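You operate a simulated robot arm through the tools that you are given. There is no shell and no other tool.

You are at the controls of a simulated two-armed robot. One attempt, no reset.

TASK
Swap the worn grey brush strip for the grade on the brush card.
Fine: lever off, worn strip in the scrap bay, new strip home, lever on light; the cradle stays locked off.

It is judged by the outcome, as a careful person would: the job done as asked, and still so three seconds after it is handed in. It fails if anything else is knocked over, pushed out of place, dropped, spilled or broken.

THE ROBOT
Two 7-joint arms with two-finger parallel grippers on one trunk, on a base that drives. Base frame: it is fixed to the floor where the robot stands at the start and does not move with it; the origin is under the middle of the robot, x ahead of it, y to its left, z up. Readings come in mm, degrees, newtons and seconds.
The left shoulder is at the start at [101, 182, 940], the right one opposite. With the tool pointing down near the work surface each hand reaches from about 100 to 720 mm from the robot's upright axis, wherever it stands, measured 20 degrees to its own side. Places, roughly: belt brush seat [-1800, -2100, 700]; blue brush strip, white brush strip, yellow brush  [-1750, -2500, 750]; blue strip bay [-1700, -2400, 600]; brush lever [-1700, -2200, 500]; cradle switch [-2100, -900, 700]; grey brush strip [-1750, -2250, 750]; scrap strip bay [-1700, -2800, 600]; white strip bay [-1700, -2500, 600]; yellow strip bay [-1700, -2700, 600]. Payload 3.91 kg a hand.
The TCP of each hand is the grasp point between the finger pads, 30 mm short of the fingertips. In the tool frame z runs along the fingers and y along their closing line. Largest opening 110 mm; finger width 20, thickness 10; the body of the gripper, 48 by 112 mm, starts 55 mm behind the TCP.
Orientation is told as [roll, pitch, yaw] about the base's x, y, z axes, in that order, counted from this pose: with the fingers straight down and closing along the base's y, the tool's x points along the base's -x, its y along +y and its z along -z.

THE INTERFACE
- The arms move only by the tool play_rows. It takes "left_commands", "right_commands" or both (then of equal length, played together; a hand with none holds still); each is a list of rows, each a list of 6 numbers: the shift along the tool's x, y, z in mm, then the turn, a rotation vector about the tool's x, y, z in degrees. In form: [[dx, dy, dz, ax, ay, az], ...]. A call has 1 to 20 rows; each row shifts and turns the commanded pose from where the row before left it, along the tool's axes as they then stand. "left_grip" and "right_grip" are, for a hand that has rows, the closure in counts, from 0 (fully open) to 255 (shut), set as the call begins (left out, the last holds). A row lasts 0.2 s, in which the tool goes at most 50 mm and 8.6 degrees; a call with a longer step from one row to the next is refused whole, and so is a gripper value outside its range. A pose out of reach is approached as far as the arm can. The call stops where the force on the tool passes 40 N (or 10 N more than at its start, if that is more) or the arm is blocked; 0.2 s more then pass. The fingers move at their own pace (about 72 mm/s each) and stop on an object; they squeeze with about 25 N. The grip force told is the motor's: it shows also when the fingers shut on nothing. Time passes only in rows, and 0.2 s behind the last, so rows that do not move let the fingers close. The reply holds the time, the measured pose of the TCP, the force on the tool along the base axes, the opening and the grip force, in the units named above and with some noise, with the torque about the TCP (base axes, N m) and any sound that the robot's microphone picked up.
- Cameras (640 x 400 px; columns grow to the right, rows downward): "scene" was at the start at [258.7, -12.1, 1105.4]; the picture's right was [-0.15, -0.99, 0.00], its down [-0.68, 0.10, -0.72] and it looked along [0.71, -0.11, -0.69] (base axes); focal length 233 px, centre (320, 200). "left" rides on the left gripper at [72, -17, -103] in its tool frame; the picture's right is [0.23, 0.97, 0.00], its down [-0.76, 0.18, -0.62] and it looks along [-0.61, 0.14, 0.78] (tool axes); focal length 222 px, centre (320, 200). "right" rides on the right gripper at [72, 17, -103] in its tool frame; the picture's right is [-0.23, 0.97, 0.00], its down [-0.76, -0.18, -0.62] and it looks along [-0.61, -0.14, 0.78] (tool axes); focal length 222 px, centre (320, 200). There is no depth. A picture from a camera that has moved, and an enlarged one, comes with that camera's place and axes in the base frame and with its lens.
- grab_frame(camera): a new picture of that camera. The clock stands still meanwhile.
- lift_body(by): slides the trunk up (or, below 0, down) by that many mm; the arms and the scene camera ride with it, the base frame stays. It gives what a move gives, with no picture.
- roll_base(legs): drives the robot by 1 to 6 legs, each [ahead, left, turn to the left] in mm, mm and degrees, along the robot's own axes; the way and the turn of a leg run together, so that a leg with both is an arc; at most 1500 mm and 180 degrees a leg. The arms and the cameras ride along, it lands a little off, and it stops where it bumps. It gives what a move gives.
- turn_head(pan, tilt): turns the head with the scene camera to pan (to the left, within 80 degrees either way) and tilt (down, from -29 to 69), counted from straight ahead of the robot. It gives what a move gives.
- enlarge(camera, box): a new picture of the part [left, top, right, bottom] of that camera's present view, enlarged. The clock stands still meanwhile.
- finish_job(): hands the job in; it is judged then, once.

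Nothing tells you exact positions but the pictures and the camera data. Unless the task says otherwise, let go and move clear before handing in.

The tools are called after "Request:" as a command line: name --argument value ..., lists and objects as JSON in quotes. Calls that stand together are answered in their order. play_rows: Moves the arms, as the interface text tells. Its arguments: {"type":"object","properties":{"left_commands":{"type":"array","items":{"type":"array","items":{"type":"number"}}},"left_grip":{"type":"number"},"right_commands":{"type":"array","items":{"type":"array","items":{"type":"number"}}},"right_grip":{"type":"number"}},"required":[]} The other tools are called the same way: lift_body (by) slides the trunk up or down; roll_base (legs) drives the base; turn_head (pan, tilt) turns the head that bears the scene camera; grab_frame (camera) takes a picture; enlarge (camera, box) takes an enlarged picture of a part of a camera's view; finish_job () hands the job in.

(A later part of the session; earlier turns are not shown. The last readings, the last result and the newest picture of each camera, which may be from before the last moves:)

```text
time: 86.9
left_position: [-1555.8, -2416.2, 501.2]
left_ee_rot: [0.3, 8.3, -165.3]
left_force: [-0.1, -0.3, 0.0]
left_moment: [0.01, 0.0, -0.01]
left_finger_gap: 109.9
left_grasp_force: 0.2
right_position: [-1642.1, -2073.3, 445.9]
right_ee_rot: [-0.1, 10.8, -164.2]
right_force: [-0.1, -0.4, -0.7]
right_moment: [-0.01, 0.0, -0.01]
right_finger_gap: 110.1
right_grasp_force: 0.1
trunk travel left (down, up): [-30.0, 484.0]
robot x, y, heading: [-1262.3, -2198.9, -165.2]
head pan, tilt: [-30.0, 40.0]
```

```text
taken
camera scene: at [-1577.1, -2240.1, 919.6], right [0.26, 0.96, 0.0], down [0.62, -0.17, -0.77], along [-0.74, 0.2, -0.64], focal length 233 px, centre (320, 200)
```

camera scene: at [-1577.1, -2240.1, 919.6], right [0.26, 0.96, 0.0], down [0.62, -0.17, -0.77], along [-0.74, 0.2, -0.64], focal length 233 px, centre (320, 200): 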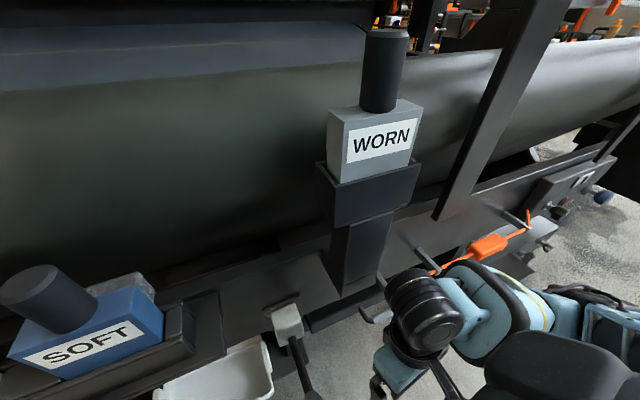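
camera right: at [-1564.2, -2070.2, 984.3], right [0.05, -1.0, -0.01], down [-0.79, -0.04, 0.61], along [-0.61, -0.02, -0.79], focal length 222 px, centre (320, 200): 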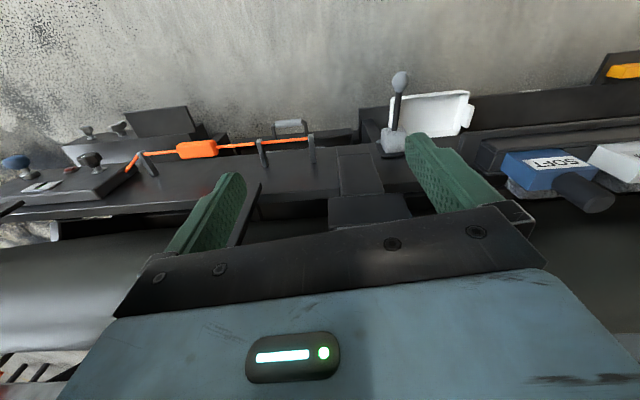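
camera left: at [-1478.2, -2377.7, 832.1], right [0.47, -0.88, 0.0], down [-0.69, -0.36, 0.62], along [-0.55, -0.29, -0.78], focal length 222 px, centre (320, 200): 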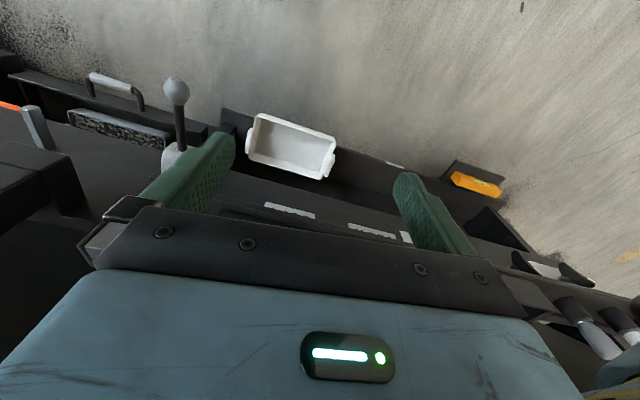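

Strips read SOFT (blue), MEDIUM (white), STIFF (yellow), with an empty bin beyond as the scrap bay. The brush card still isn't seen, so I'll look down at the front face and around.

Request:
turn_head --pan 15 --tilt 69

Request:
grab_frame --camera "scene"

Request:
turn_head --pan -80 --tilt 20

Request:
grab_frame --camera "scene"

Request:
turn_head --pan -40 --tilt 10

Request:
grab_frame --camera "scene"

Request:
turn_head --pan 75 --tilt 30

Request:
enlarge --camera "scene" --box '[240, 20, 560, 220]'

```text
time: 88.0
left_position: [-1556.6, -2416.6, 501.9]
left_ee_rot: [0.2, 8.3, -165.3]
left_force: [0.1, -0.3, 0.0]
left_moment: [0.0, 0.04, -0.02]
left_finger_gap: 110.0
left_grasp_force: 0.1
right_position: [-1642.5, -2073.9, 444.9]
right_ee_rot: [-0.1, 10.7, -164.2]
right_force: [-0.3, -0.2, 0.3]
right_moment: [0.01, 0.0, -0.02]
right_finger_gap: 110.2
right_grasp_force: 0.0
trunk travel left (down, up): [-30.0, 484.0]
robot x, y, heading: [-1258.0, -2199.1, -165.4]
head pan, tilt: [15.0, 68.8]
```

```text
taken
camera scene: at [-1543.7, -2290.2, 883.5], right [-0.49, 0.87, 0.0], down [0.81, 0.46, -0.36], along [-0.32, -0.18, -0.93], focal length 233 px, centre (320, 200)
```

scene: 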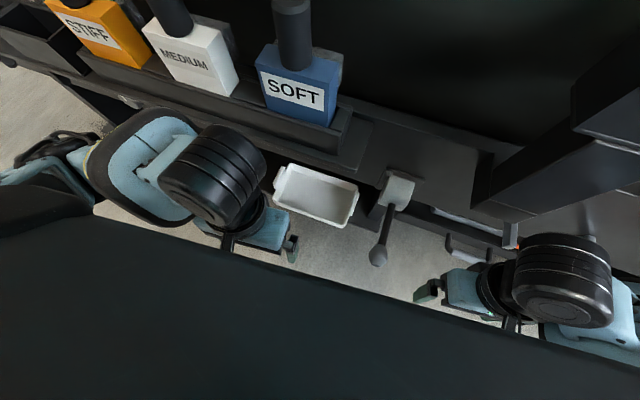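

```text
time: 89.8
left_position: [-1557.0, -2415.2, 501.5]
left_ee_rot: [0.2, 8.4, -165.3]
left_force: [0.2, -0.3, -0.2]
left_moment: [-0.01, 0.0, -0.02]
left_finger_gap: 109.7
left_grasp_force: 0.1
right_position: [-1641.4, -2072.6, 445.5]
right_ee_rot: [-0.1, 10.8, -164.1]
right_force: [0.1, 0.6, 0.9]
right_moment: [0.01, 0.01, -0.02]
right_finger_gap: 110.0
right_grasp_force: 0.1
trunk travel left (down, up): [-30.0, 484.0]
robot x, y, heading: [-1263.3, -2204.7, -165.2]
head pan, tilt: [-80.0, 20.0]
```

```text
taken
camera scene: at [-1534.0, -2177.9, 951.0], right [0.91, 0.42, 0.0], down [0.14, -0.31, -0.94], along [-0.39, 0.85, -0.34], focal length 233 px, centre (320, 200)
```

scene: 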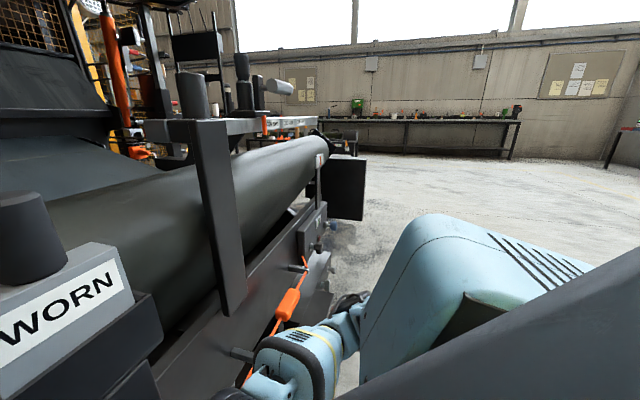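

```text
time: 90.8
left_position: [-1556.7, -2417.2, 499.9]
left_ee_rot: [0.2, 8.4, -165.2]
left_force: [0.3, -1.0, 0.3]
left_moment: [-0.01, -0.01, 0.01]
left_finger_gap: 109.9
left_grasp_force: 0.1
right_position: [-1643.5, -2073.3, 444.2]
right_ee_rot: [-0.1, 10.7, -164.2]
right_force: [0.4, -0.2, 0.1]
right_moment: [0.0, 0.02, -0.02]
right_finger_gap: 110.0
right_grasp_force: 0.1
trunk travel left (down, up): [-30.0, 484.0]
robot x, y, heading: [-1261.9, -2200.3, -165.4]
head pan, tilt: [-40.0, 10.0]
```

```text
taken
camera scene: at [-1579.1, -2222.7, 967.3], right [0.43, 0.9, 0.0], down [0.16, -0.07, -0.98], along [-0.89, 0.42, -0.17], focal length 233 px, centre (320, 200)
```

scene: 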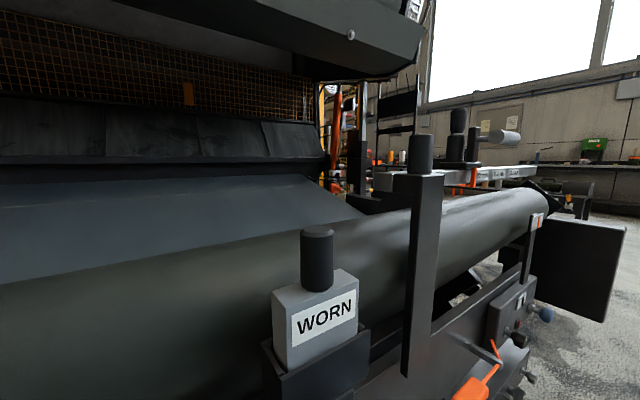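

```text
time: 92.8
left_position: [-1557.6, -2417.4, 500.1]
left_ee_rot: [0.2, 8.5, -165.3]
left_force: [-0.3, 0.1, 0.1]
left_moment: [0.0, -0.02, -0.01]
left_finger_gap: 109.9
left_grasp_force: 0.0
right_position: [-1642.6, -2074.4, 444.4]
right_ee_rot: [-0.2, 10.7, -164.2]
right_force: [0.0, -0.4, -0.4]
right_moment: [0.0, -0.03, -0.01]
right_finger_gap: 110.1
right_grasp_force: 0.1
trunk travel left (down, up): [-30.0, 484.0]
robot x, y, heading: [-1264.0, -2202.4, -165.5]
head pan, tilt: [75.0, 30.0]
```

```text
2.00 times, centred on (400, 120) of scene
camera zoom: at [-1495.6, -2352.9, 935.0], right [-1.0, 0.01, 0.0], down [0.0, 0.5, -0.87], along [-0.01, -0.87, -0.5], focal length 466 px, centre (160, 360)
```

zoom: 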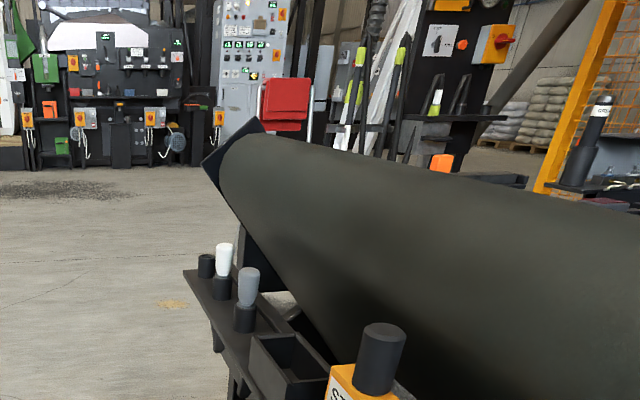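

No card from here; let me check both hand cameras, which now sit low in front of the rail.

Request:
grab_frame --camera "left"

Request:
grab_frame --camera "right"

```text
taken
camera left: at [-1507.2, -2384.5, 613.7], right [0.46, -0.88, 0.04], down [-0.77, -0.38, 0.51], along [-0.43, -0.26, -0.86], focal length 222 px, centre (320, 200)
```

left: 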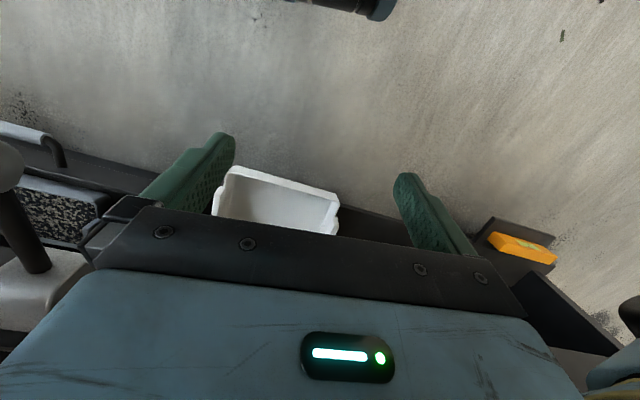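

```text
taken
camera right: at [-1587.1, -2076.3, 560.3], right [0.05, -1.0, -0.04], down [-0.88, -0.07, 0.47], along [-0.47, 0.01, -0.88], focal length 222 px, centre (320, 200)
```

right: 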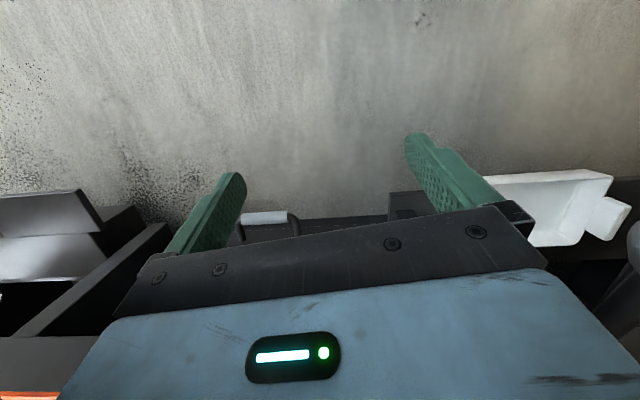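

I need a frontal look at the rail's labels. I'll retrace my safe path to the corridor mouth with hands raised and zoom from there.

Request:
lift_body --by 390

Request:
roll_base --legs '[[-70, -700, 0]]'

Request:
turn_head --pan 55 --tilt 35

Request:
grab_frame --camera "scene"

```text
time: 96.5
left_position: [-1556.0, -2416.0, 891.0]
left_ee_rot: [0.2, 8.5, -165.2]
left_force: [1.2, 0.8, -0.6]
left_moment: [0.0, -0.01, -0.03]
left_finger_gap: 110.0
left_grasp_force: 0.1
right_position: [-1640.6, -2073.7, 834.4]
right_ee_rot: [-0.1, 10.7, -164.2]
right_force: [1.0, 0.6, 0.0]
right_moment: [0.03, -0.04, 0.0]
right_finger_gap: 110.0
right_grasp_force: 0.2
trunk travel left (down, up): [-420.0, 94.0]
robot x, y, heading: [-1263.8, -2206.0, -165.3]
head pan, tilt: [75.0, 30.0]
```

```text
time: 103.0
left_position: [-1662.7, -1721.6, 890.6]
left_ee_rot: [0.2, 8.4, -165.8]
left_force: [0.3, -0.8, 0.7]
left_moment: [-0.02, 0.0, -0.02]
left_finger_gap: 110.0
left_grasp_force: 0.0
right_position: [-1745.6, -1380.2, 835.0]
right_ee_rot: [-0.2, 10.7, -164.8]
right_force: [0.6, 0.1, 0.6]
right_moment: [0.03, 0.01, 0.02]
right_finger_gap: 110.1
right_grasp_force: 0.1
trunk travel left (down, up): [-420.0, 94.0]
robot x, y, heading: [-1363.3, -1508.7, -166.0]
head pan, tilt: [75.0, 30.0]
```

```text
time: 103.9
left_position: [-1663.5, -1721.4, 891.1]
left_ee_rot: [0.2, 8.4, -165.8]
left_force: [0.1, 0.1, 0.2]
left_moment: [0.04, -0.02, -0.01]
left_finger_gap: 110.0
left_grasp_force: 0.1
right_position: [-1745.9, -1380.3, 834.8]
right_ee_rot: [-0.1, 10.8, -164.7]
right_force: [0.3, 0.0, -1.3]
right_moment: [-0.02, -0.01, 0.02]
right_finger_gap: 109.9
right_grasp_force: 0.1
trunk travel left (down, up): [-420.0, 94.0]
robot x, y, heading: [-1366.2, -1510.8, -166.1]
head pan, tilt: [55.0, 35.0]
```

```text
taken
camera scene: at [-1498.7, -1617.5, 1351.4], right [-0.93, 0.35, 0.0], down [0.2, 0.54, -0.82], along [-0.29, -0.77, -0.57], focal length 233 px, centre (320, 200)
```

scene: 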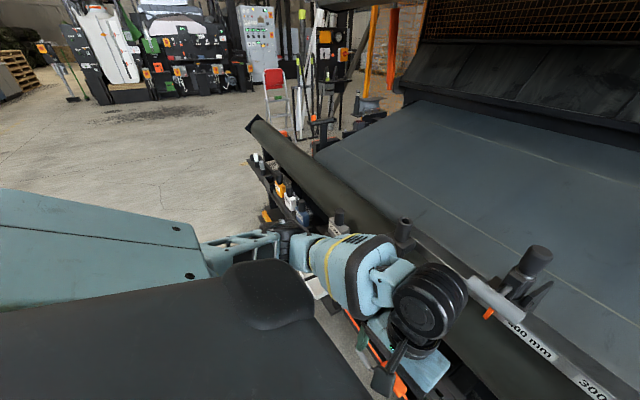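

Arm still blocks the face; moving one more stage back.

Request:
roll_base --legs '[[-200, -250, 0], [0, -200, 0]]'

Request:
turn_head --pan 55 --tilt 25

Request:
grab_frame --camera "scene"

Request:
enlarge --camera "scene" --box '[200, 120, 360, 220]'

```text
time: 108.7
left_position: [-1581.5, -1235.4, 891.7]
left_ee_rot: [0.2, 8.5, -165.8]
left_force: [-0.1, 0.3, -0.3]
left_moment: [-0.02, 0.01, -0.02]
left_finger_gap: 110.1
left_grasp_force: 0.0
right_position: [-1663.1, -891.0, 834.9]
right_ee_rot: [-0.1, 10.7, -164.7]
right_force: [0.8, 0.3, 0.5]
right_moment: [-0.03, 0.03, -0.03]
right_finger_gap: 110.1
right_grasp_force: 0.1
trunk travel left (down, up): [-420.0, 94.0]
robot x, y, heading: [-1286.1, -1021.6, -165.7]
head pan, tilt: [55.0, 35.0]
```

```text
time: 109.4
left_position: [-1581.9, -1235.0, 890.3]
left_ee_rot: [0.2, 8.4, -165.9]
left_force: [0.4, -0.1, 0.4]
left_moment: [-0.04, 0.03, -0.03]
left_finger_gap: 109.9
left_grasp_force: 0.0
right_position: [-1663.2, -892.2, 833.9]
right_ee_rot: [-0.1, 10.7, -164.7]
right_force: [0.6, -0.8, -0.4]
right_moment: [-0.02, -0.01, 0.02]
right_finger_gap: 109.9
right_grasp_force: 0.1
trunk travel left (down, up): [-420.0, 94.0]
robot x, y, heading: [-1281.4, -1026.1, -165.8]
head pan, tilt: [55.0, 25.0]
```

```text
taken
camera scene: at [-1417.3, -1134.8, 1367.1], right [-0.93, 0.36, 0.0], down [0.15, 0.4, -0.91], along [-0.32, -0.85, -0.42], focal length 233 px, centre (320, 200)
```

scene: 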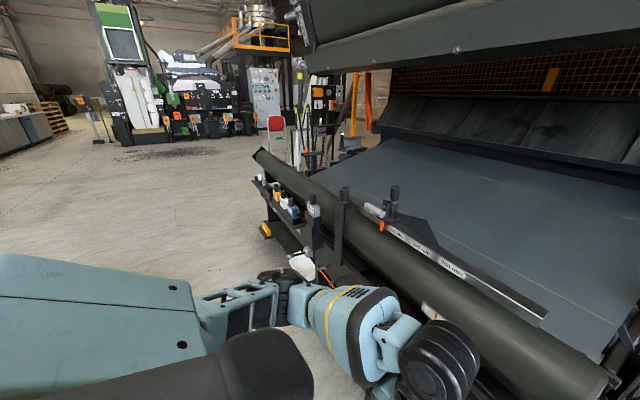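

```text
4.00 times, centred on (280, 170) of scene
camera zoom: at [-1417.3, -1134.8, 1367.1], right [-0.93, 0.36, 0.0], down [0.15, 0.4, -0.91], along [-0.32, -0.85, -0.42], focal length 932 px, centre (480, 320)
```

zoom: 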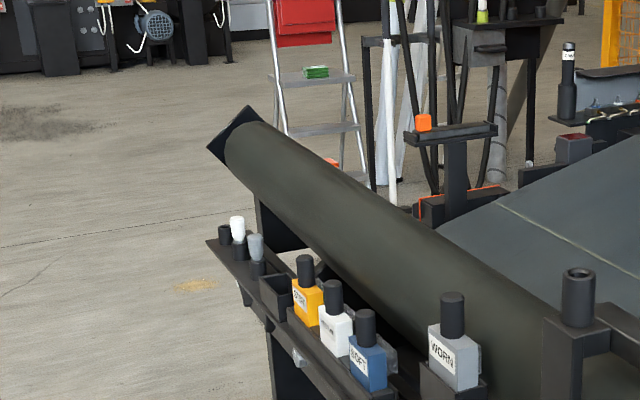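

Request:
enlarge --camera "scene" --box '[245, 170, 345, 270]'

Request:
turn_head --pan 20 --tilt 35

Request:
grab_frame --camera "scene"

Request:
turn_head --pan -20 --tilt 25

Request:
grab_frame --camera "scene"

```text
4.00 times, centred on (295, 220) of scene
camera zoom: at [-1417.3, -1134.8, 1367.1], right [-0.93, 0.36, 0.0], down [0.15, 0.4, -0.91], along [-0.32, -0.85, -0.42], focal length 932 px, centre (420, 120)
```

zoom: 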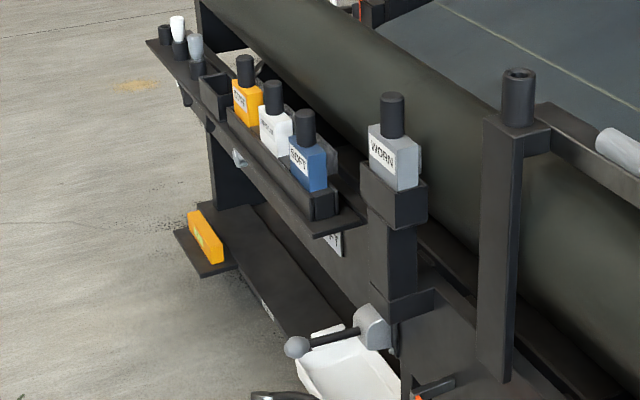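

```text
time: 110.4
left_position: [-1581.6, -1235.0, 891.0]
left_ee_rot: [0.2, 8.3, -165.8]
left_force: [0.6, -0.1, -0.1]
left_moment: [-0.01, 0.02, -0.05]
left_finger_gap: 109.9
left_grasp_force: 0.0
right_position: [-1663.2, -892.7, 834.5]
right_ee_rot: [0.0, 10.7, -164.7]
right_force: [-0.3, 0.5, 0.3]
right_moment: [0.01, 0.02, 0.02]
right_finger_gap: 109.9
right_grasp_force: 0.1
trunk travel left (down, up): [-420.0, 94.0]
robot x, y, heading: [-1284.8, -1026.3, -166.0]
head pan, tilt: [20.0, 35.0]
```

```text
taken
camera scene: at [-1457.3, -1098.1, 1351.4], right [-0.56, 0.83, 0.0], down [0.47, 0.32, -0.82], along [-0.68, -0.46, -0.57], focal length 233 px, centre (320, 200)
```

scene: 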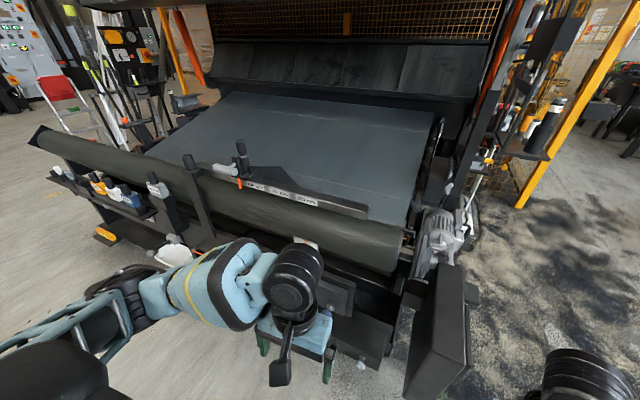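

```text
time: 111.5
left_position: [-1580.9, -1235.0, 890.3]
left_ee_rot: [0.3, 8.3, -165.8]
left_force: [0.9, 0.6, 0.9]
left_moment: [0.0, 0.01, -0.01]
left_finger_gap: 110.0
left_grasp_force: 0.1
right_position: [-1663.6, -892.0, 835.3]
right_ee_rot: [0.0, 10.7, -164.7]
right_force: [0.8, -0.2, -0.4]
right_moment: [0.02, -0.01, -0.01]
right_finger_gap: 110.1
right_grasp_force: 0.0
trunk travel left (down, up): [-420.0, 94.0]
robot x, y, heading: [-1285.2, -1024.6, -166.3]
head pan, tilt: [-20.0, 25.0]
```

```text
taken
camera scene: at [-1476.2, -1039.3, 1367.2], right [0.1, 0.99, 0.0], down [0.42, -0.04, -0.91], along [-0.9, 0.09, -0.42], focal length 233 px, centre (320, 200)
```

scene: 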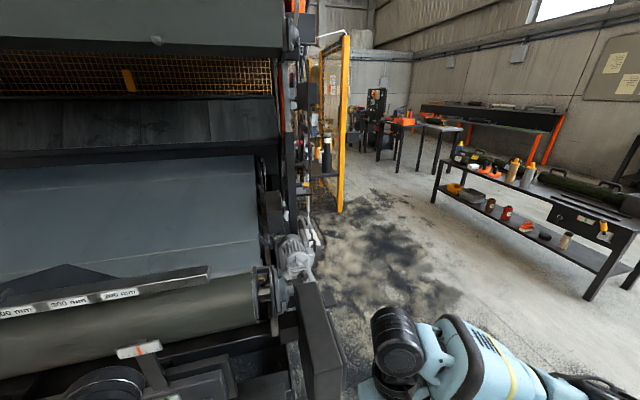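

There's a card on the recessed panel under the strip shelf, just left of the worn seat's post. Lowering the camera here should let me read it.

Request:
lift_body --by -390

Request:
turn_head --pan 60 --tilt 15

Request:
grab_frame --camera "scene"

Request:
enlarge --camera "scene" --box '[270, 150, 370, 250]'

```text
time: 115.2
left_position: [-1580.1, -1236.3, 501.0]
left_ee_rot: [0.2, 8.4, -165.8]
left_force: [-0.5, -0.1, 0.1]
left_moment: [-0.01, -0.02, 0.01]
left_finger_gap: 110.0
left_grasp_force: 0.2
right_position: [-1663.2, -892.5, 445.6]
right_ee_rot: [0.0, 10.6, -164.7]
right_force: [-0.7, 0.5, -0.6]
right_moment: [-0.01, 0.03, 0.0]
right_finger_gap: 109.9
right_grasp_force: 0.0
trunk travel left (down, up): [-30.0, 484.0]
robot x, y, heading: [-1290.2, -1022.2, -165.9]
head pan, tilt: [-20.0, 25.0]
```

```text
time: 116.8
left_position: [-1581.0, -1234.6, 500.7]
left_ee_rot: [0.2, 8.5, -165.8]
left_force: [-0.1, -0.1, 0.3]
left_moment: [-0.01, -0.01, -0.02]
left_finger_gap: 110.0
left_grasp_force: 0.1
right_position: [-1663.9, -892.7, 444.2]
right_ee_rot: [-0.1, 10.8, -164.6]
right_force: [0.4, -0.3, -0.2]
right_moment: [0.02, 0.0, 0.01]
right_finger_gap: 109.8
right_grasp_force: 0.1
trunk travel left (down, up): [-30.0, 484.0]
robot x, y, heading: [-1279.9, -1023.6, -166.3]
head pan, tilt: [60.0, 15.0]
```

```text
taken
camera scene: at [-1543.5, -1172.0, 959.2], right [-0.96, 0.27, 0.0], down [0.07, 0.25, -0.97], along [-0.26, -0.93, -0.26], focal length 233 px, centre (320, 200)
```

scene: 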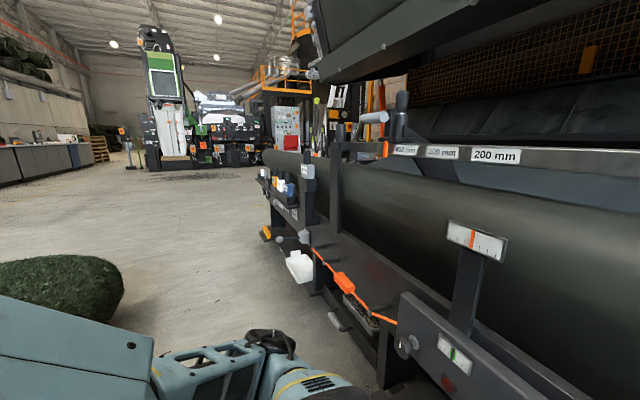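

```text
4.00 times, centred on (320, 200) of scene
camera zoom: at [-1543.5, -1172.0, 959.2], right [-0.96, 0.27, 0.0], down [0.07, 0.25, -0.97], along [-0.26, -0.93, -0.26], focal length 932 px, centre (320, 200)
```

zoom: 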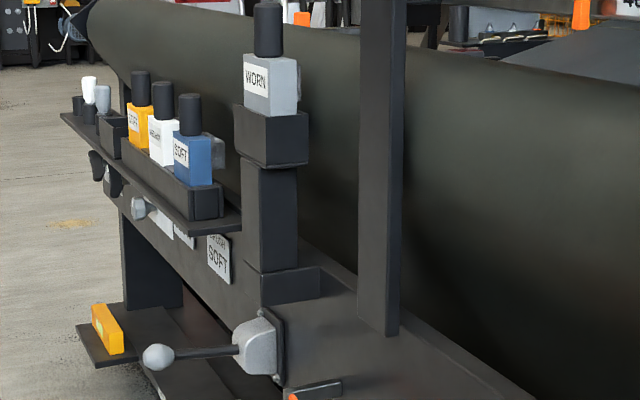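

Request:
enlarge --camera "scene" --box '[270, 185, 320, 225]'

Request:
enlarge --camera "scene" --box '[280, 200, 310, 220]'

```text
10.00 times, centred on (295, 205) of scene
camera zoom: at [-1543.5, -1172.0, 959.2], right [-0.96, 0.27, 0.0], down [0.07, 0.25, -0.97], along [-0.26, -0.93, -0.26], focal length 2329 px, centre (570, 150)
```

zoom: 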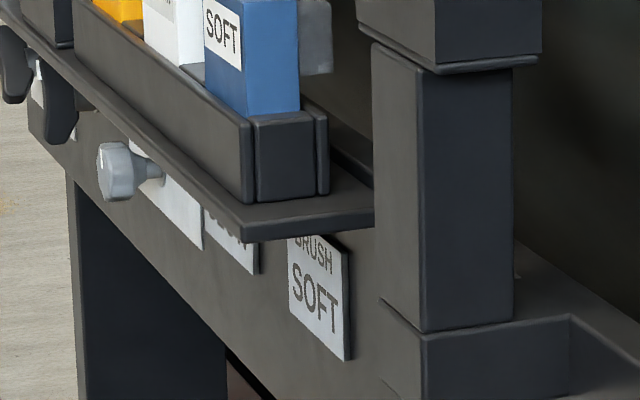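

```text
16.00 times, centred on (295, 210) of scene
camera zoom: at [-1543.5, -1172.0, 959.2], right [-0.96, 0.27, 0.0], down [0.07, 0.25, -0.97], along [-0.26, -0.93, -0.26], focal length 3726 px, centre (720, 40)
```

zoom: 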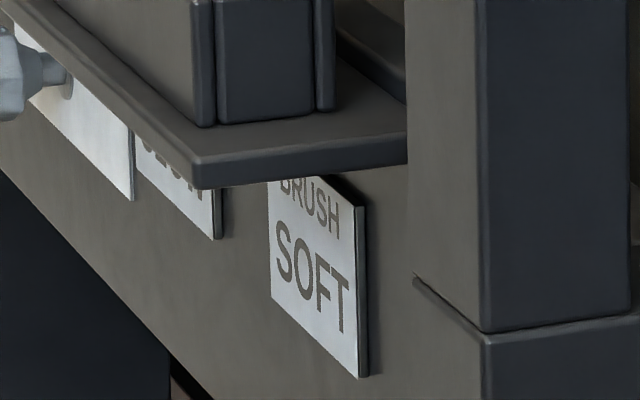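

The card reads "BRUSH SOFT": the blue SOFT strip is wanted. Now zoom on the lever and its markings.

Request:
enlarge --camera "scene" --box '[275, 225, 325, 260]'

Request:
enlarge --camera "scene" --box '[265, 160, 335, 205]'

```text
11.43 times, centred on (300, 242) of scene
camera zoom: at [-1543.5, -1172.0, 959.2], right [-0.96, 0.27, 0.0], down [0.07, 0.25, -0.97], along [-0.26, -0.93, -0.26], focal length 2662 px, centre (549, -286)
```

zoom: 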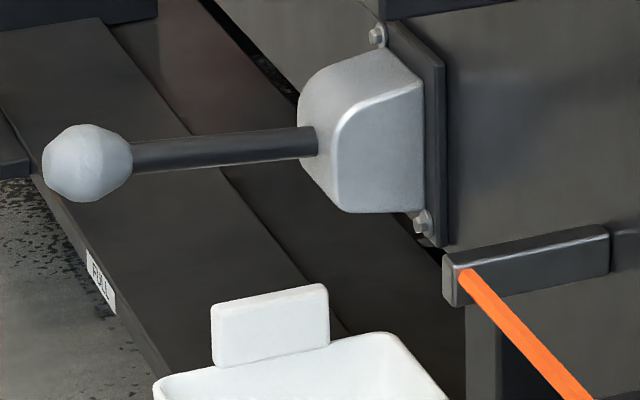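

```text
8.89 times, centred on (300, 182) of scene
camera zoom: at [-1543.5, -1172.0, 959.2], right [-0.96, 0.27, 0.0], down [0.07, 0.25, -0.97], along [-0.26, -0.93, -0.26], focal length 2070 px, centre (498, 356)
```

zoom: 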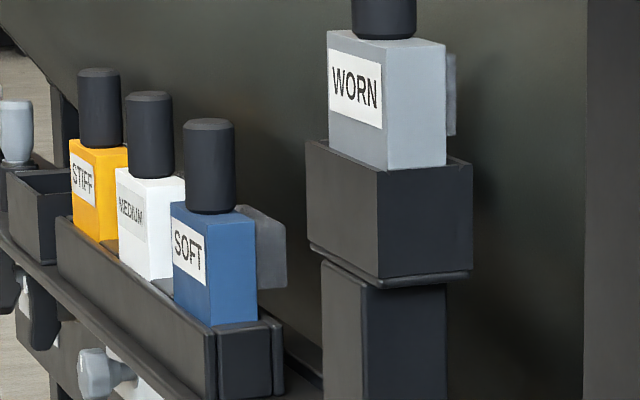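

Lever labels aren't visible from here; other cards sit under the shelf. I'll back out to a more frontal viewpoint to read them.

Request:
roll_base --legs '[[-50, -300, 0], [-450, -250, 0]]'

Request:
turn_head --pan 50 --tilt 10

Request:
grab_frame --camera "scene"

```text
time: 122.6
left_position: [-1226.1, -583.7, 501.2]
left_ee_rot: [0.2, 8.5, -165.8]
left_force: [1.5, 0.2, 0.2]
left_moment: [-0.01, 0.02, -0.01]
left_finger_gap: 110.0
left_grasp_force: 0.1
right_position: [-1309.0, -238.9, 444.8]
right_ee_rot: [-0.1, 10.7, -164.8]
right_force: [0.7, 0.2, 0.3]
right_moment: [0.01, 0.0, -0.03]
right_finger_gap: 110.1
right_grasp_force: 0.1
trunk travel left (down, up): [-30.0, 484.0]
robot x, y, heading: [-928.4, -369.2, -165.8]
head pan, tilt: [60.0, 15.0]
```

```text
time: 123.3
left_position: [-1225.5, -582.5, 500.5]
left_ee_rot: [0.2, 8.4, -165.7]
left_force: [0.0, 0.2, 0.6]
left_moment: [0.01, -0.01, -0.02]
left_finger_gap: 109.9
left_grasp_force: 0.0
right_position: [-1309.0, -239.5, 445.3]
right_ee_rot: [-0.2, 10.5, -164.7]
right_force: [0.8, -0.3, 0.5]
right_moment: [0.04, -0.02, 0.02]
right_finger_gap: 110.1
right_grasp_force: 0.1
trunk travel left (down, up): [-30.0, 484.0]
robot x, y, heading: [-928.4, -372.0, -165.9]
head pan, tilt: [50.0, 10.0]
```

```text
taken
camera scene: at [-1203.9, -513.1, 967.3], right [-0.9, 0.44, 0.0], down [0.08, 0.16, -0.98], along [-0.43, -0.89, -0.17], focal length 233 px, centre (320, 200)
```

scene: 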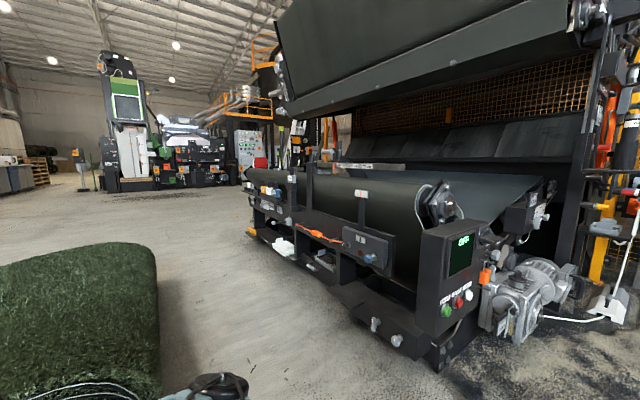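

Request:
enlarge --camera "scene" --box '[240, 170, 300, 215]'

Request:
enlarge --camera "scene" --box '[265, 200, 290, 225]'

Request:
enlarge --camera "scene" --box '[265, 220, 305, 265]'

Request:
enlarge --camera "scene" --box '[410, 180, 580, 350]'

```text
8.89 times, centred on (270, 192) of scene
camera zoom: at [-1203.9, -513.1, 967.3], right [-0.9, 0.44, 0.0], down [0.08, 0.16, -0.98], along [-0.43, -0.89, -0.17], focal length 2070 px, centre (764, 267)
```

zoom: 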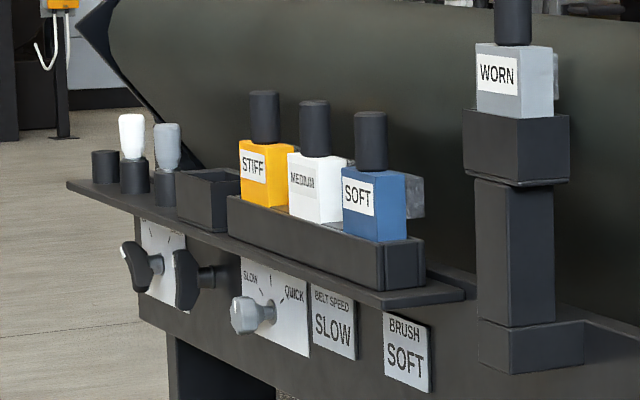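

```text
16.00 times, centred on (278, 212) of scene
camera zoom: at [-1203.9, -513.1, 967.3], right [-0.9, 0.44, 0.0], down [0.08, 0.16, -0.98], along [-0.43, -0.89, -0.17], focal length 3726 px, centre (1000, 0)
```

zoom: 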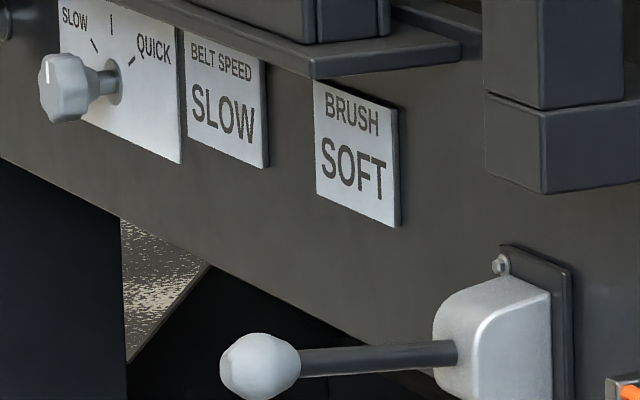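

```text
8.89 times, centred on (285, 242) of scene
camera zoom: at [-1203.9, -513.1, 967.3], right [-0.9, 0.44, 0.0], down [0.08, 0.16, -0.98], along [-0.43, -0.89, -0.17], focal length 2070 px, centre (631, -178)
```

zoom: 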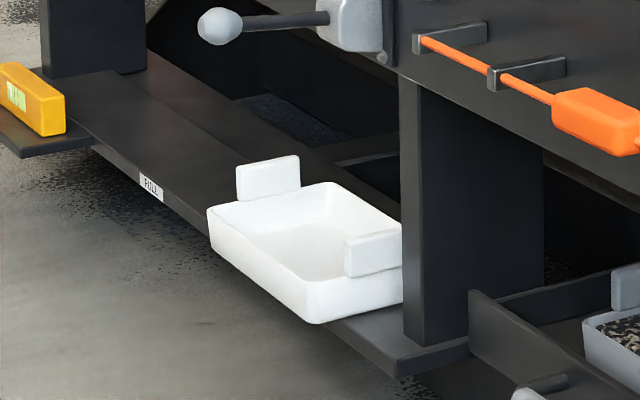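

```text
2.35 times, centred on (495, 265) of scene
camera zoom: at [-1203.9, -513.1, 967.3], right [-0.9, 0.44, 0.0], down [0.08, 0.16, -0.98], along [-0.43, -0.89, -0.17], focal length 548 px, centre (-92, 47)
```

zoom: 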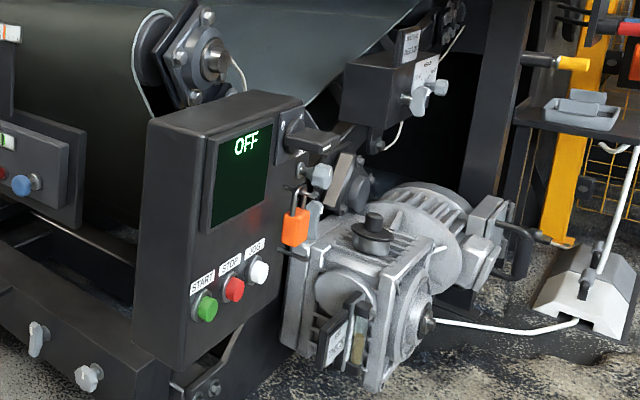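

Request:
enlarge --camera "scene" --box '[272, 212, 294, 228]'

Request:
enlarge --camera "scene" --box '[500, 180, 580, 240]'

Request:
enlarge --camera "scene" --box '[345, 185, 400, 270]'

```text
16.00 times, centred on (283, 220) of scene
camera zoom: at [-1203.9, -513.1, 967.3], right [-0.9, 0.44, 0.0], down [0.08, 0.16, -0.98], along [-0.43, -0.89, -0.17], focal length 3726 px, centre (912, -120)
```

zoom: 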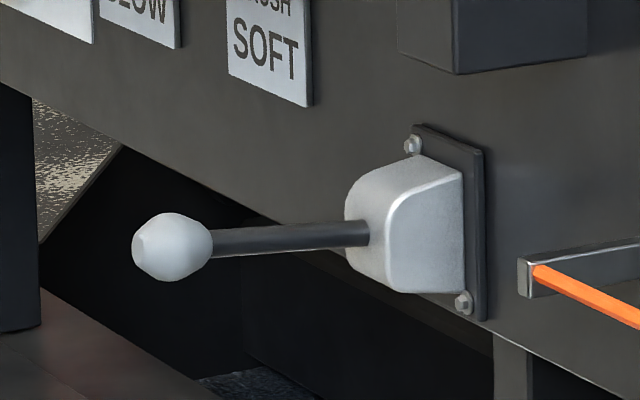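

```text
6.67 times, centred on (540, 210) of scene
camera zoom: at [-1203.9, -513.1, 967.3], right [-0.9, 0.44, 0.0], down [0.08, 0.16, -0.98], along [-0.43, -0.89, -0.17], focal length 1553 px, centre (-1147, 133)
```

zoom: 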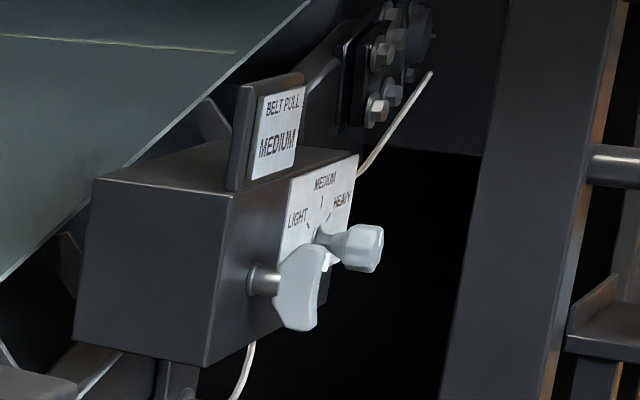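

```text
4.71 times, centred on (372, 228) of scene
camera zoom: at [-1203.9, -513.1, 967.3], right [-0.9, 0.44, 0.0], down [0.08, 0.16, -0.98], along [-0.43, -0.89, -0.17], focal length 1096 px, centre (73, 71)
```

zoom: 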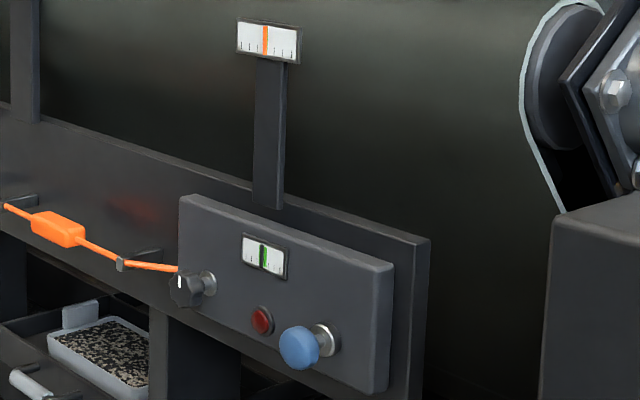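

Clear: BRUSH card = SOFT (blue strip). The display shows OFF with an orange lock, which I won't touch. Returning along the same path, hands raised, to the work position.

Request:
lift_body --by 390

Request:
roll_base --legs '[[450, 250, 0], [50, 300, 0], [0, 200, 0], [190, 250, 0]]'

```text
time: 127.0
left_position: [-1226.6, -582.2, 891.4]
left_ee_rot: [0.2, 8.6, -165.9]
left_force: [-0.7, -0.2, 0.2]
left_moment: [-0.03, -0.04, 0.0]
left_finger_gap: 109.8
left_grasp_force: 0.1
right_position: [-1309.1, -239.3, 834.4]
right_ee_rot: [0.0, 10.6, -164.9]
right_force: [-0.2, -0.1, -0.1]
right_moment: [-0.01, 0.0, 0.0]
right_finger_gap: 110.1
right_grasp_force: 0.2
trunk travel left (down, up): [-420.0, 94.0]
robot x, y, heading: [-930.0, -370.4, -165.8]
head pan, tilt: [50.0, 10.0]
```

```text
time: 134.8
left_position: [-1530.9, -1422.5, 891.1]
left_ee_rot: [0.1, 8.5, -165.5]
left_force: [0.2, 0.5, -0.3]
left_moment: [0.01, 0.02, 0.0]
left_finger_gap: 109.7
left_grasp_force: 0.0
right_position: [-1615.2, -1078.6, 835.1]
right_ee_rot: [-0.2, 10.8, -164.4]
right_force: [0.0, 0.4, -0.6]
right_moment: [0.01, -0.01, -0.01]
right_finger_gap: 110.1
right_grasp_force: 0.0
trunk travel left (down, up): [-420.0, 94.0]
robot x, y, heading: [-1239.2, -1206.2, -165.4]
head pan, tilt: [50.0, 10.0]
stopped in leg 3: the robot was blocked; the commanded pose is now the measured one
```

I was stopped beside the turf roll. I'll back off, shift toward the machine for clearance, and check the turf.

Request:
roll_base --legs '[[0, -60, 0], [150, 0, 0]]'

Request:
turn_head --pan 80 --tilt 50

Request:
grab_frame --camera "scene"

```text
time: 137.0
left_position: [-1690.1, -1401.7, 890.7]
left_ee_rot: [0.1, 8.5, -165.4]
left_force: [-0.5, 0.2, 0.4]
left_moment: [0.01, 0.02, 0.02]
left_finger_gap: 110.1
left_grasp_force: 0.2
right_position: [-1775.3, -1059.5, 835.3]
right_ee_rot: [0.0, 10.7, -164.4]
right_force: [-0.2, 0.2, 0.4]
right_moment: [-0.02, 0.0, 0.0]
right_finger_gap: 110.1
right_grasp_force: 0.1
trunk travel left (down, up): [-420.0, 94.0]
robot x, y, heading: [-1395.2, -1187.3, -165.5]
head pan, tilt: [50.0, 10.0]
```

```text
time: 138.1
left_position: [-1688.6, -1401.9, 891.1]
left_ee_rot: [0.2, 8.4, -165.4]
left_force: [-0.8, 0.4, -0.2]
left_moment: [0.01, -0.04, 0.0]
left_finger_gap: 110.3
left_grasp_force: 0.1
right_position: [-1773.0, -1059.2, 835.9]
right_ee_rot: [-0.1, 10.7, -164.4]
right_force: [-0.1, 0.4, -0.6]
right_moment: [-0.03, 0.01, 0.01]
right_finger_gap: 110.2
right_grasp_force: 0.1
trunk travel left (down, up): [-420.0, 94.0]
robot x, y, heading: [-1393.7, -1189.0, -165.6]
head pan, tilt: [80.0, 50.0]
```

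```text
taken
camera scene: at [-1488.4, -1290.9, 1329.7], right [-1.0, -0.08, 0.0], down [-0.06, 0.76, -0.64], along [0.05, -0.64, -0.77], focal length 233 px, centre (320, 200)
```

scene: 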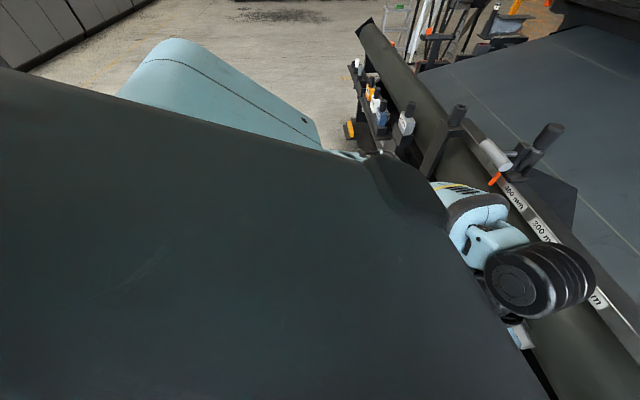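

The turf isn't visible past my shoulder, but I'm clear now. Continuing with the earlier safe line closer to the machine to a spot where the left arm can reach the seat and lever.

Request:
roll_base --legs '[[60, 315, 0], [15, 390, 0]]'

Request:
turn_head --pan 10 --tilt 45

Request:
grab_frame --camera "scene"

Request:
turn_head --pan 35 --tilt 50

Request:
grab_frame --camera "scene"

Request:
grab_frame --camera "left"

```text
time: 144.9
left_position: [-1587.9, -2101.1, 891.5]
left_ee_rot: [0.2, 8.4, -165.7]
left_force: [-0.1, -0.1, -0.4]
left_moment: [0.01, 0.01, -0.02]
left_finger_gap: 110.1
left_grasp_force: 0.0
right_position: [-1671.6, -1757.1, 834.1]
right_ee_rot: [0.0, 10.7, -164.6]
right_force: [0.5, -0.6, -0.1]
right_moment: [-0.03, 0.01, -0.01]
right_finger_gap: 110.0
right_grasp_force: 0.0
trunk travel left (down, up): [-420.0, 94.0]
robot x, y, heading: [-1292.6, -1884.4, -165.8]
head pan, tilt: [80.0, 50.0]
```

```text
time: 146.4
left_position: [-1588.4, -2101.2, 890.5]
left_ee_rot: [0.3, 8.4, -165.6]
left_force: [0.1, -0.8, 0.2]
left_moment: [0.0, 0.0, 0.01]
left_finger_gap: 110.1
left_grasp_force: 0.1
right_position: [-1671.5, -1757.0, 835.3]
right_ee_rot: [-0.2, 10.8, -164.6]
right_force: [0.1, -0.4, -0.1]
right_moment: [0.01, 0.03, -0.03]
right_finger_gap: 110.0
right_grasp_force: 0.0
trunk travel left (down, up): [-420.0, 94.0]
robot x, y, heading: [-1293.6, -1885.9, -166.0]
head pan, tilt: [10.0, 45.0]
```

```text
taken
camera scene: at [-1466.3, -1946.4, 1336.6], right [-0.41, 0.91, 0.0], down [0.64, 0.29, -0.71], along [-0.64, -0.29, -0.71], focal length 233 px, centre (320, 200)
```

scene: 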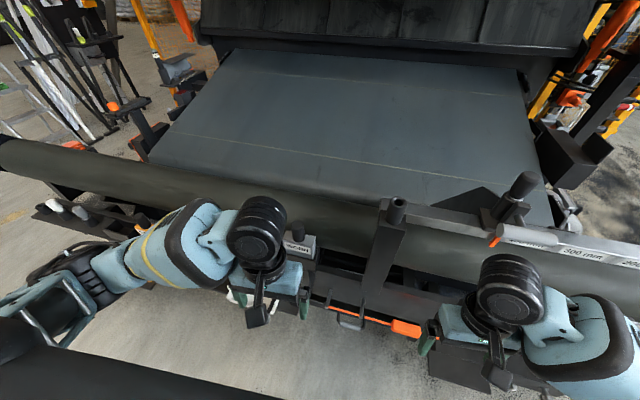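

```text
time: 147.2
left_position: [-1588.8, -2098.9, 891.3]
left_ee_rot: [0.2, 8.4, -165.7]
left_force: [-0.7, 0.0, -0.5]
left_moment: [0.02, 0.0, 0.02]
left_finger_gap: 109.9
left_grasp_force: 0.0
right_position: [-1671.9, -1757.5, 834.9]
right_ee_rot: [-0.1, 10.7, -164.6]
right_force: [-0.3, -0.2, 0.4]
right_moment: [-0.02, -0.02, 0.02]
right_finger_gap: 110.1
right_grasp_force: 0.1
trunk travel left (down, up): [-420.0, 94.0]
robot x, y, heading: [-1295.1, -1889.8, -165.9]
head pan, tilt: [35.0, 50.0]
```

```text
taken
camera scene: at [-1442.5, -1971.2, 1329.7], right [-0.76, 0.65, 0.0], down [0.5, 0.58, -0.64], along [-0.42, -0.49, -0.77], focal length 233 px, centre (320, 200)
```

scene: 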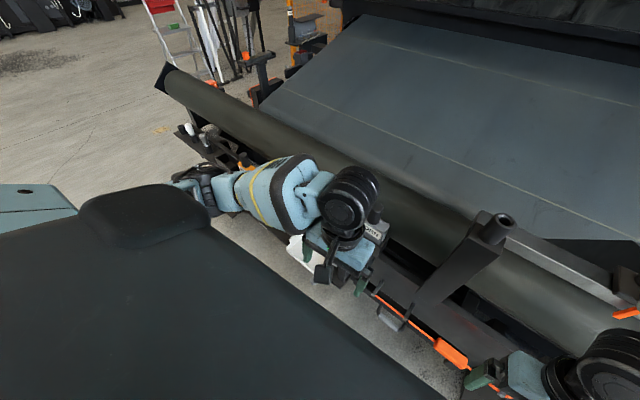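

```text
taken
camera left: at [-1538.6, -2068.8, 1003.7], right [0.46, -0.89, 0.04], down [-0.78, -0.38, 0.51], along [-0.43, -0.26, -0.86], focal length 222 px, centre (320, 200)
```

left: 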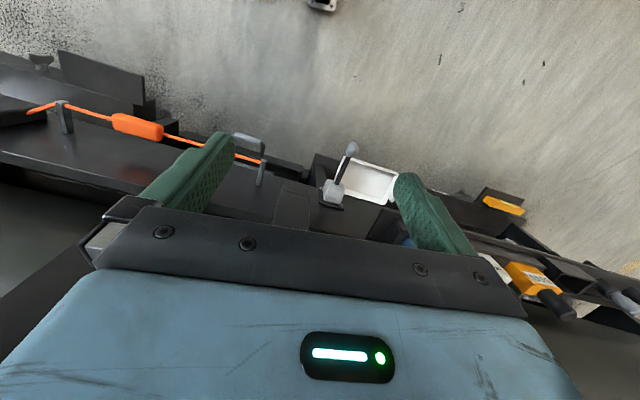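

Request:
enlarge --camera "left" --box '[300, 130, 370, 215]'

Request:
play_rows --left_commands '[[0, 0, 0, 0, -4.2, 0], [0, 0, 0, 0, -4.2, 0]]' --right_commands '[[0, 0, 0, 0, -5.3, 0], [0, 0, 0, 0, -5.3, 0]]'

```text
4.71 times, centred on (335, 172) of left
camera zoom: at [-1538.6, -2068.8, 1003.7], right [0.46, -0.89, 0.04], down [-0.78, -0.38, 0.51], along [-0.43, -0.26, -0.86], focal length 1045 px, centre (249, 329)
```

zoom: 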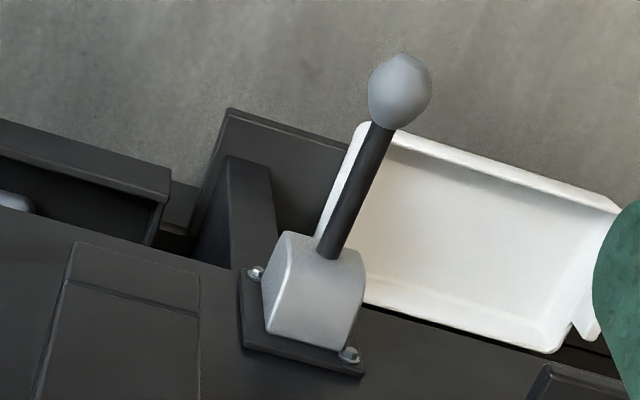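

```text
time: 147.8
left_position: [-1587.6, -2100.3, 890.8]
left_ee_rot: [0.2, 0.0, -165.8]
left_force: [0.8, 0.7, 0.2]
left_moment: [0.02, -0.02, 0.02]
left_finger_gap: 110.0
left_grasp_force: 0.1
right_position: [-1671.2, -1756.3, 834.8]
right_ee_rot: [-0.1, 0.1, -164.6]
right_force: [0.4, -0.4, 0.6]
right_moment: [0.0, -0.01, 0.02]
right_finger_gap: 110.3
right_grasp_force: 0.0
trunk travel left (down, up): [-420.0, 94.0]
robot x, y, heading: [-1290.1, -1886.5, -165.9]
head pan, tilt: [35.0, 50.0]
```

No labels on the lever's top. I'll bring the left hand camera in front of it for a closer frontal look.

Request:
play_rows --left_commands '[[-6, 16, 38, 0, 0, 0], [-6, 16, 38, 0, 0, 0], [-6, 16, 38, 0, 0, 0], [-6, 16, 38, 0, 0, 0], [-6, 16, 38, 0, 0, 0]]'

Request:
grab_frame --camera "left"

Request:
enlarge --camera "left" --box '[240, 60, 420, 220]'

```text
time: 149.1
left_position: [-1596.6, -2188.3, 700.4]
left_ee_rot: [0.2, 0.0, -165.8]
left_force: [-0.1, -0.1, -0.8]
left_moment: [0.02, -0.02, 0.02]
left_finger_gap: 110.0
left_grasp_force: 0.1
right_position: [-1671.4, -1756.9, 834.9]
right_ee_rot: [-0.1, 0.2, -164.5]
right_force: [0.7, 0.2, -0.1]
right_moment: [-0.03, -0.02, -0.04]
right_finger_gap: 110.0
right_grasp_force: 0.1
trunk travel left (down, up): [-420.0, 94.0]
robot x, y, heading: [-1287.9, -1889.8, -165.8]
head pan, tilt: [35.0, 50.0]
```

```text
taken
camera left: at [-1531.9, -2151.7, 804.3], right [0.46, -0.89, 0.0], down [-0.69, -0.36, 0.62], along [-0.55, -0.29, -0.78], focal length 222 px, centre (320, 200)
```

left: 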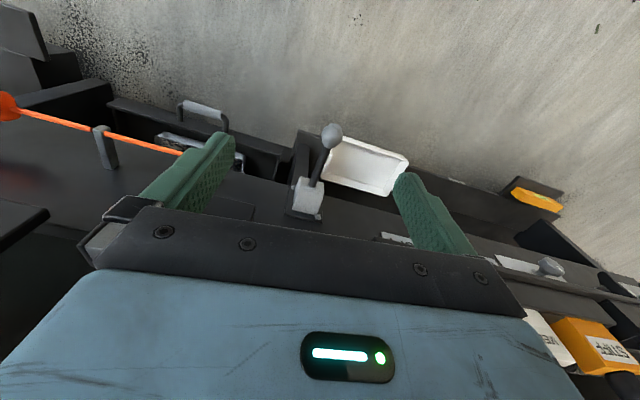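

```text
2.50 times, centred on (330, 140) of left
camera zoom: at [-1531.9, -2151.7, 804.3], right [0.46, -0.89, 0.0], down [-0.69, -0.36, 0.62], along [-0.55, -0.29, -0.78], focal length 555 px, centre (295, 350)
```

zoom: 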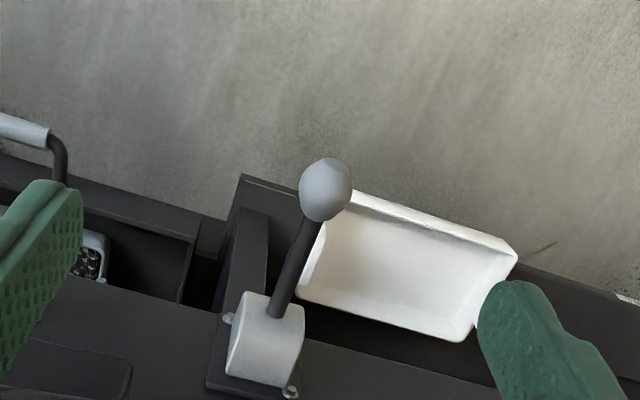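

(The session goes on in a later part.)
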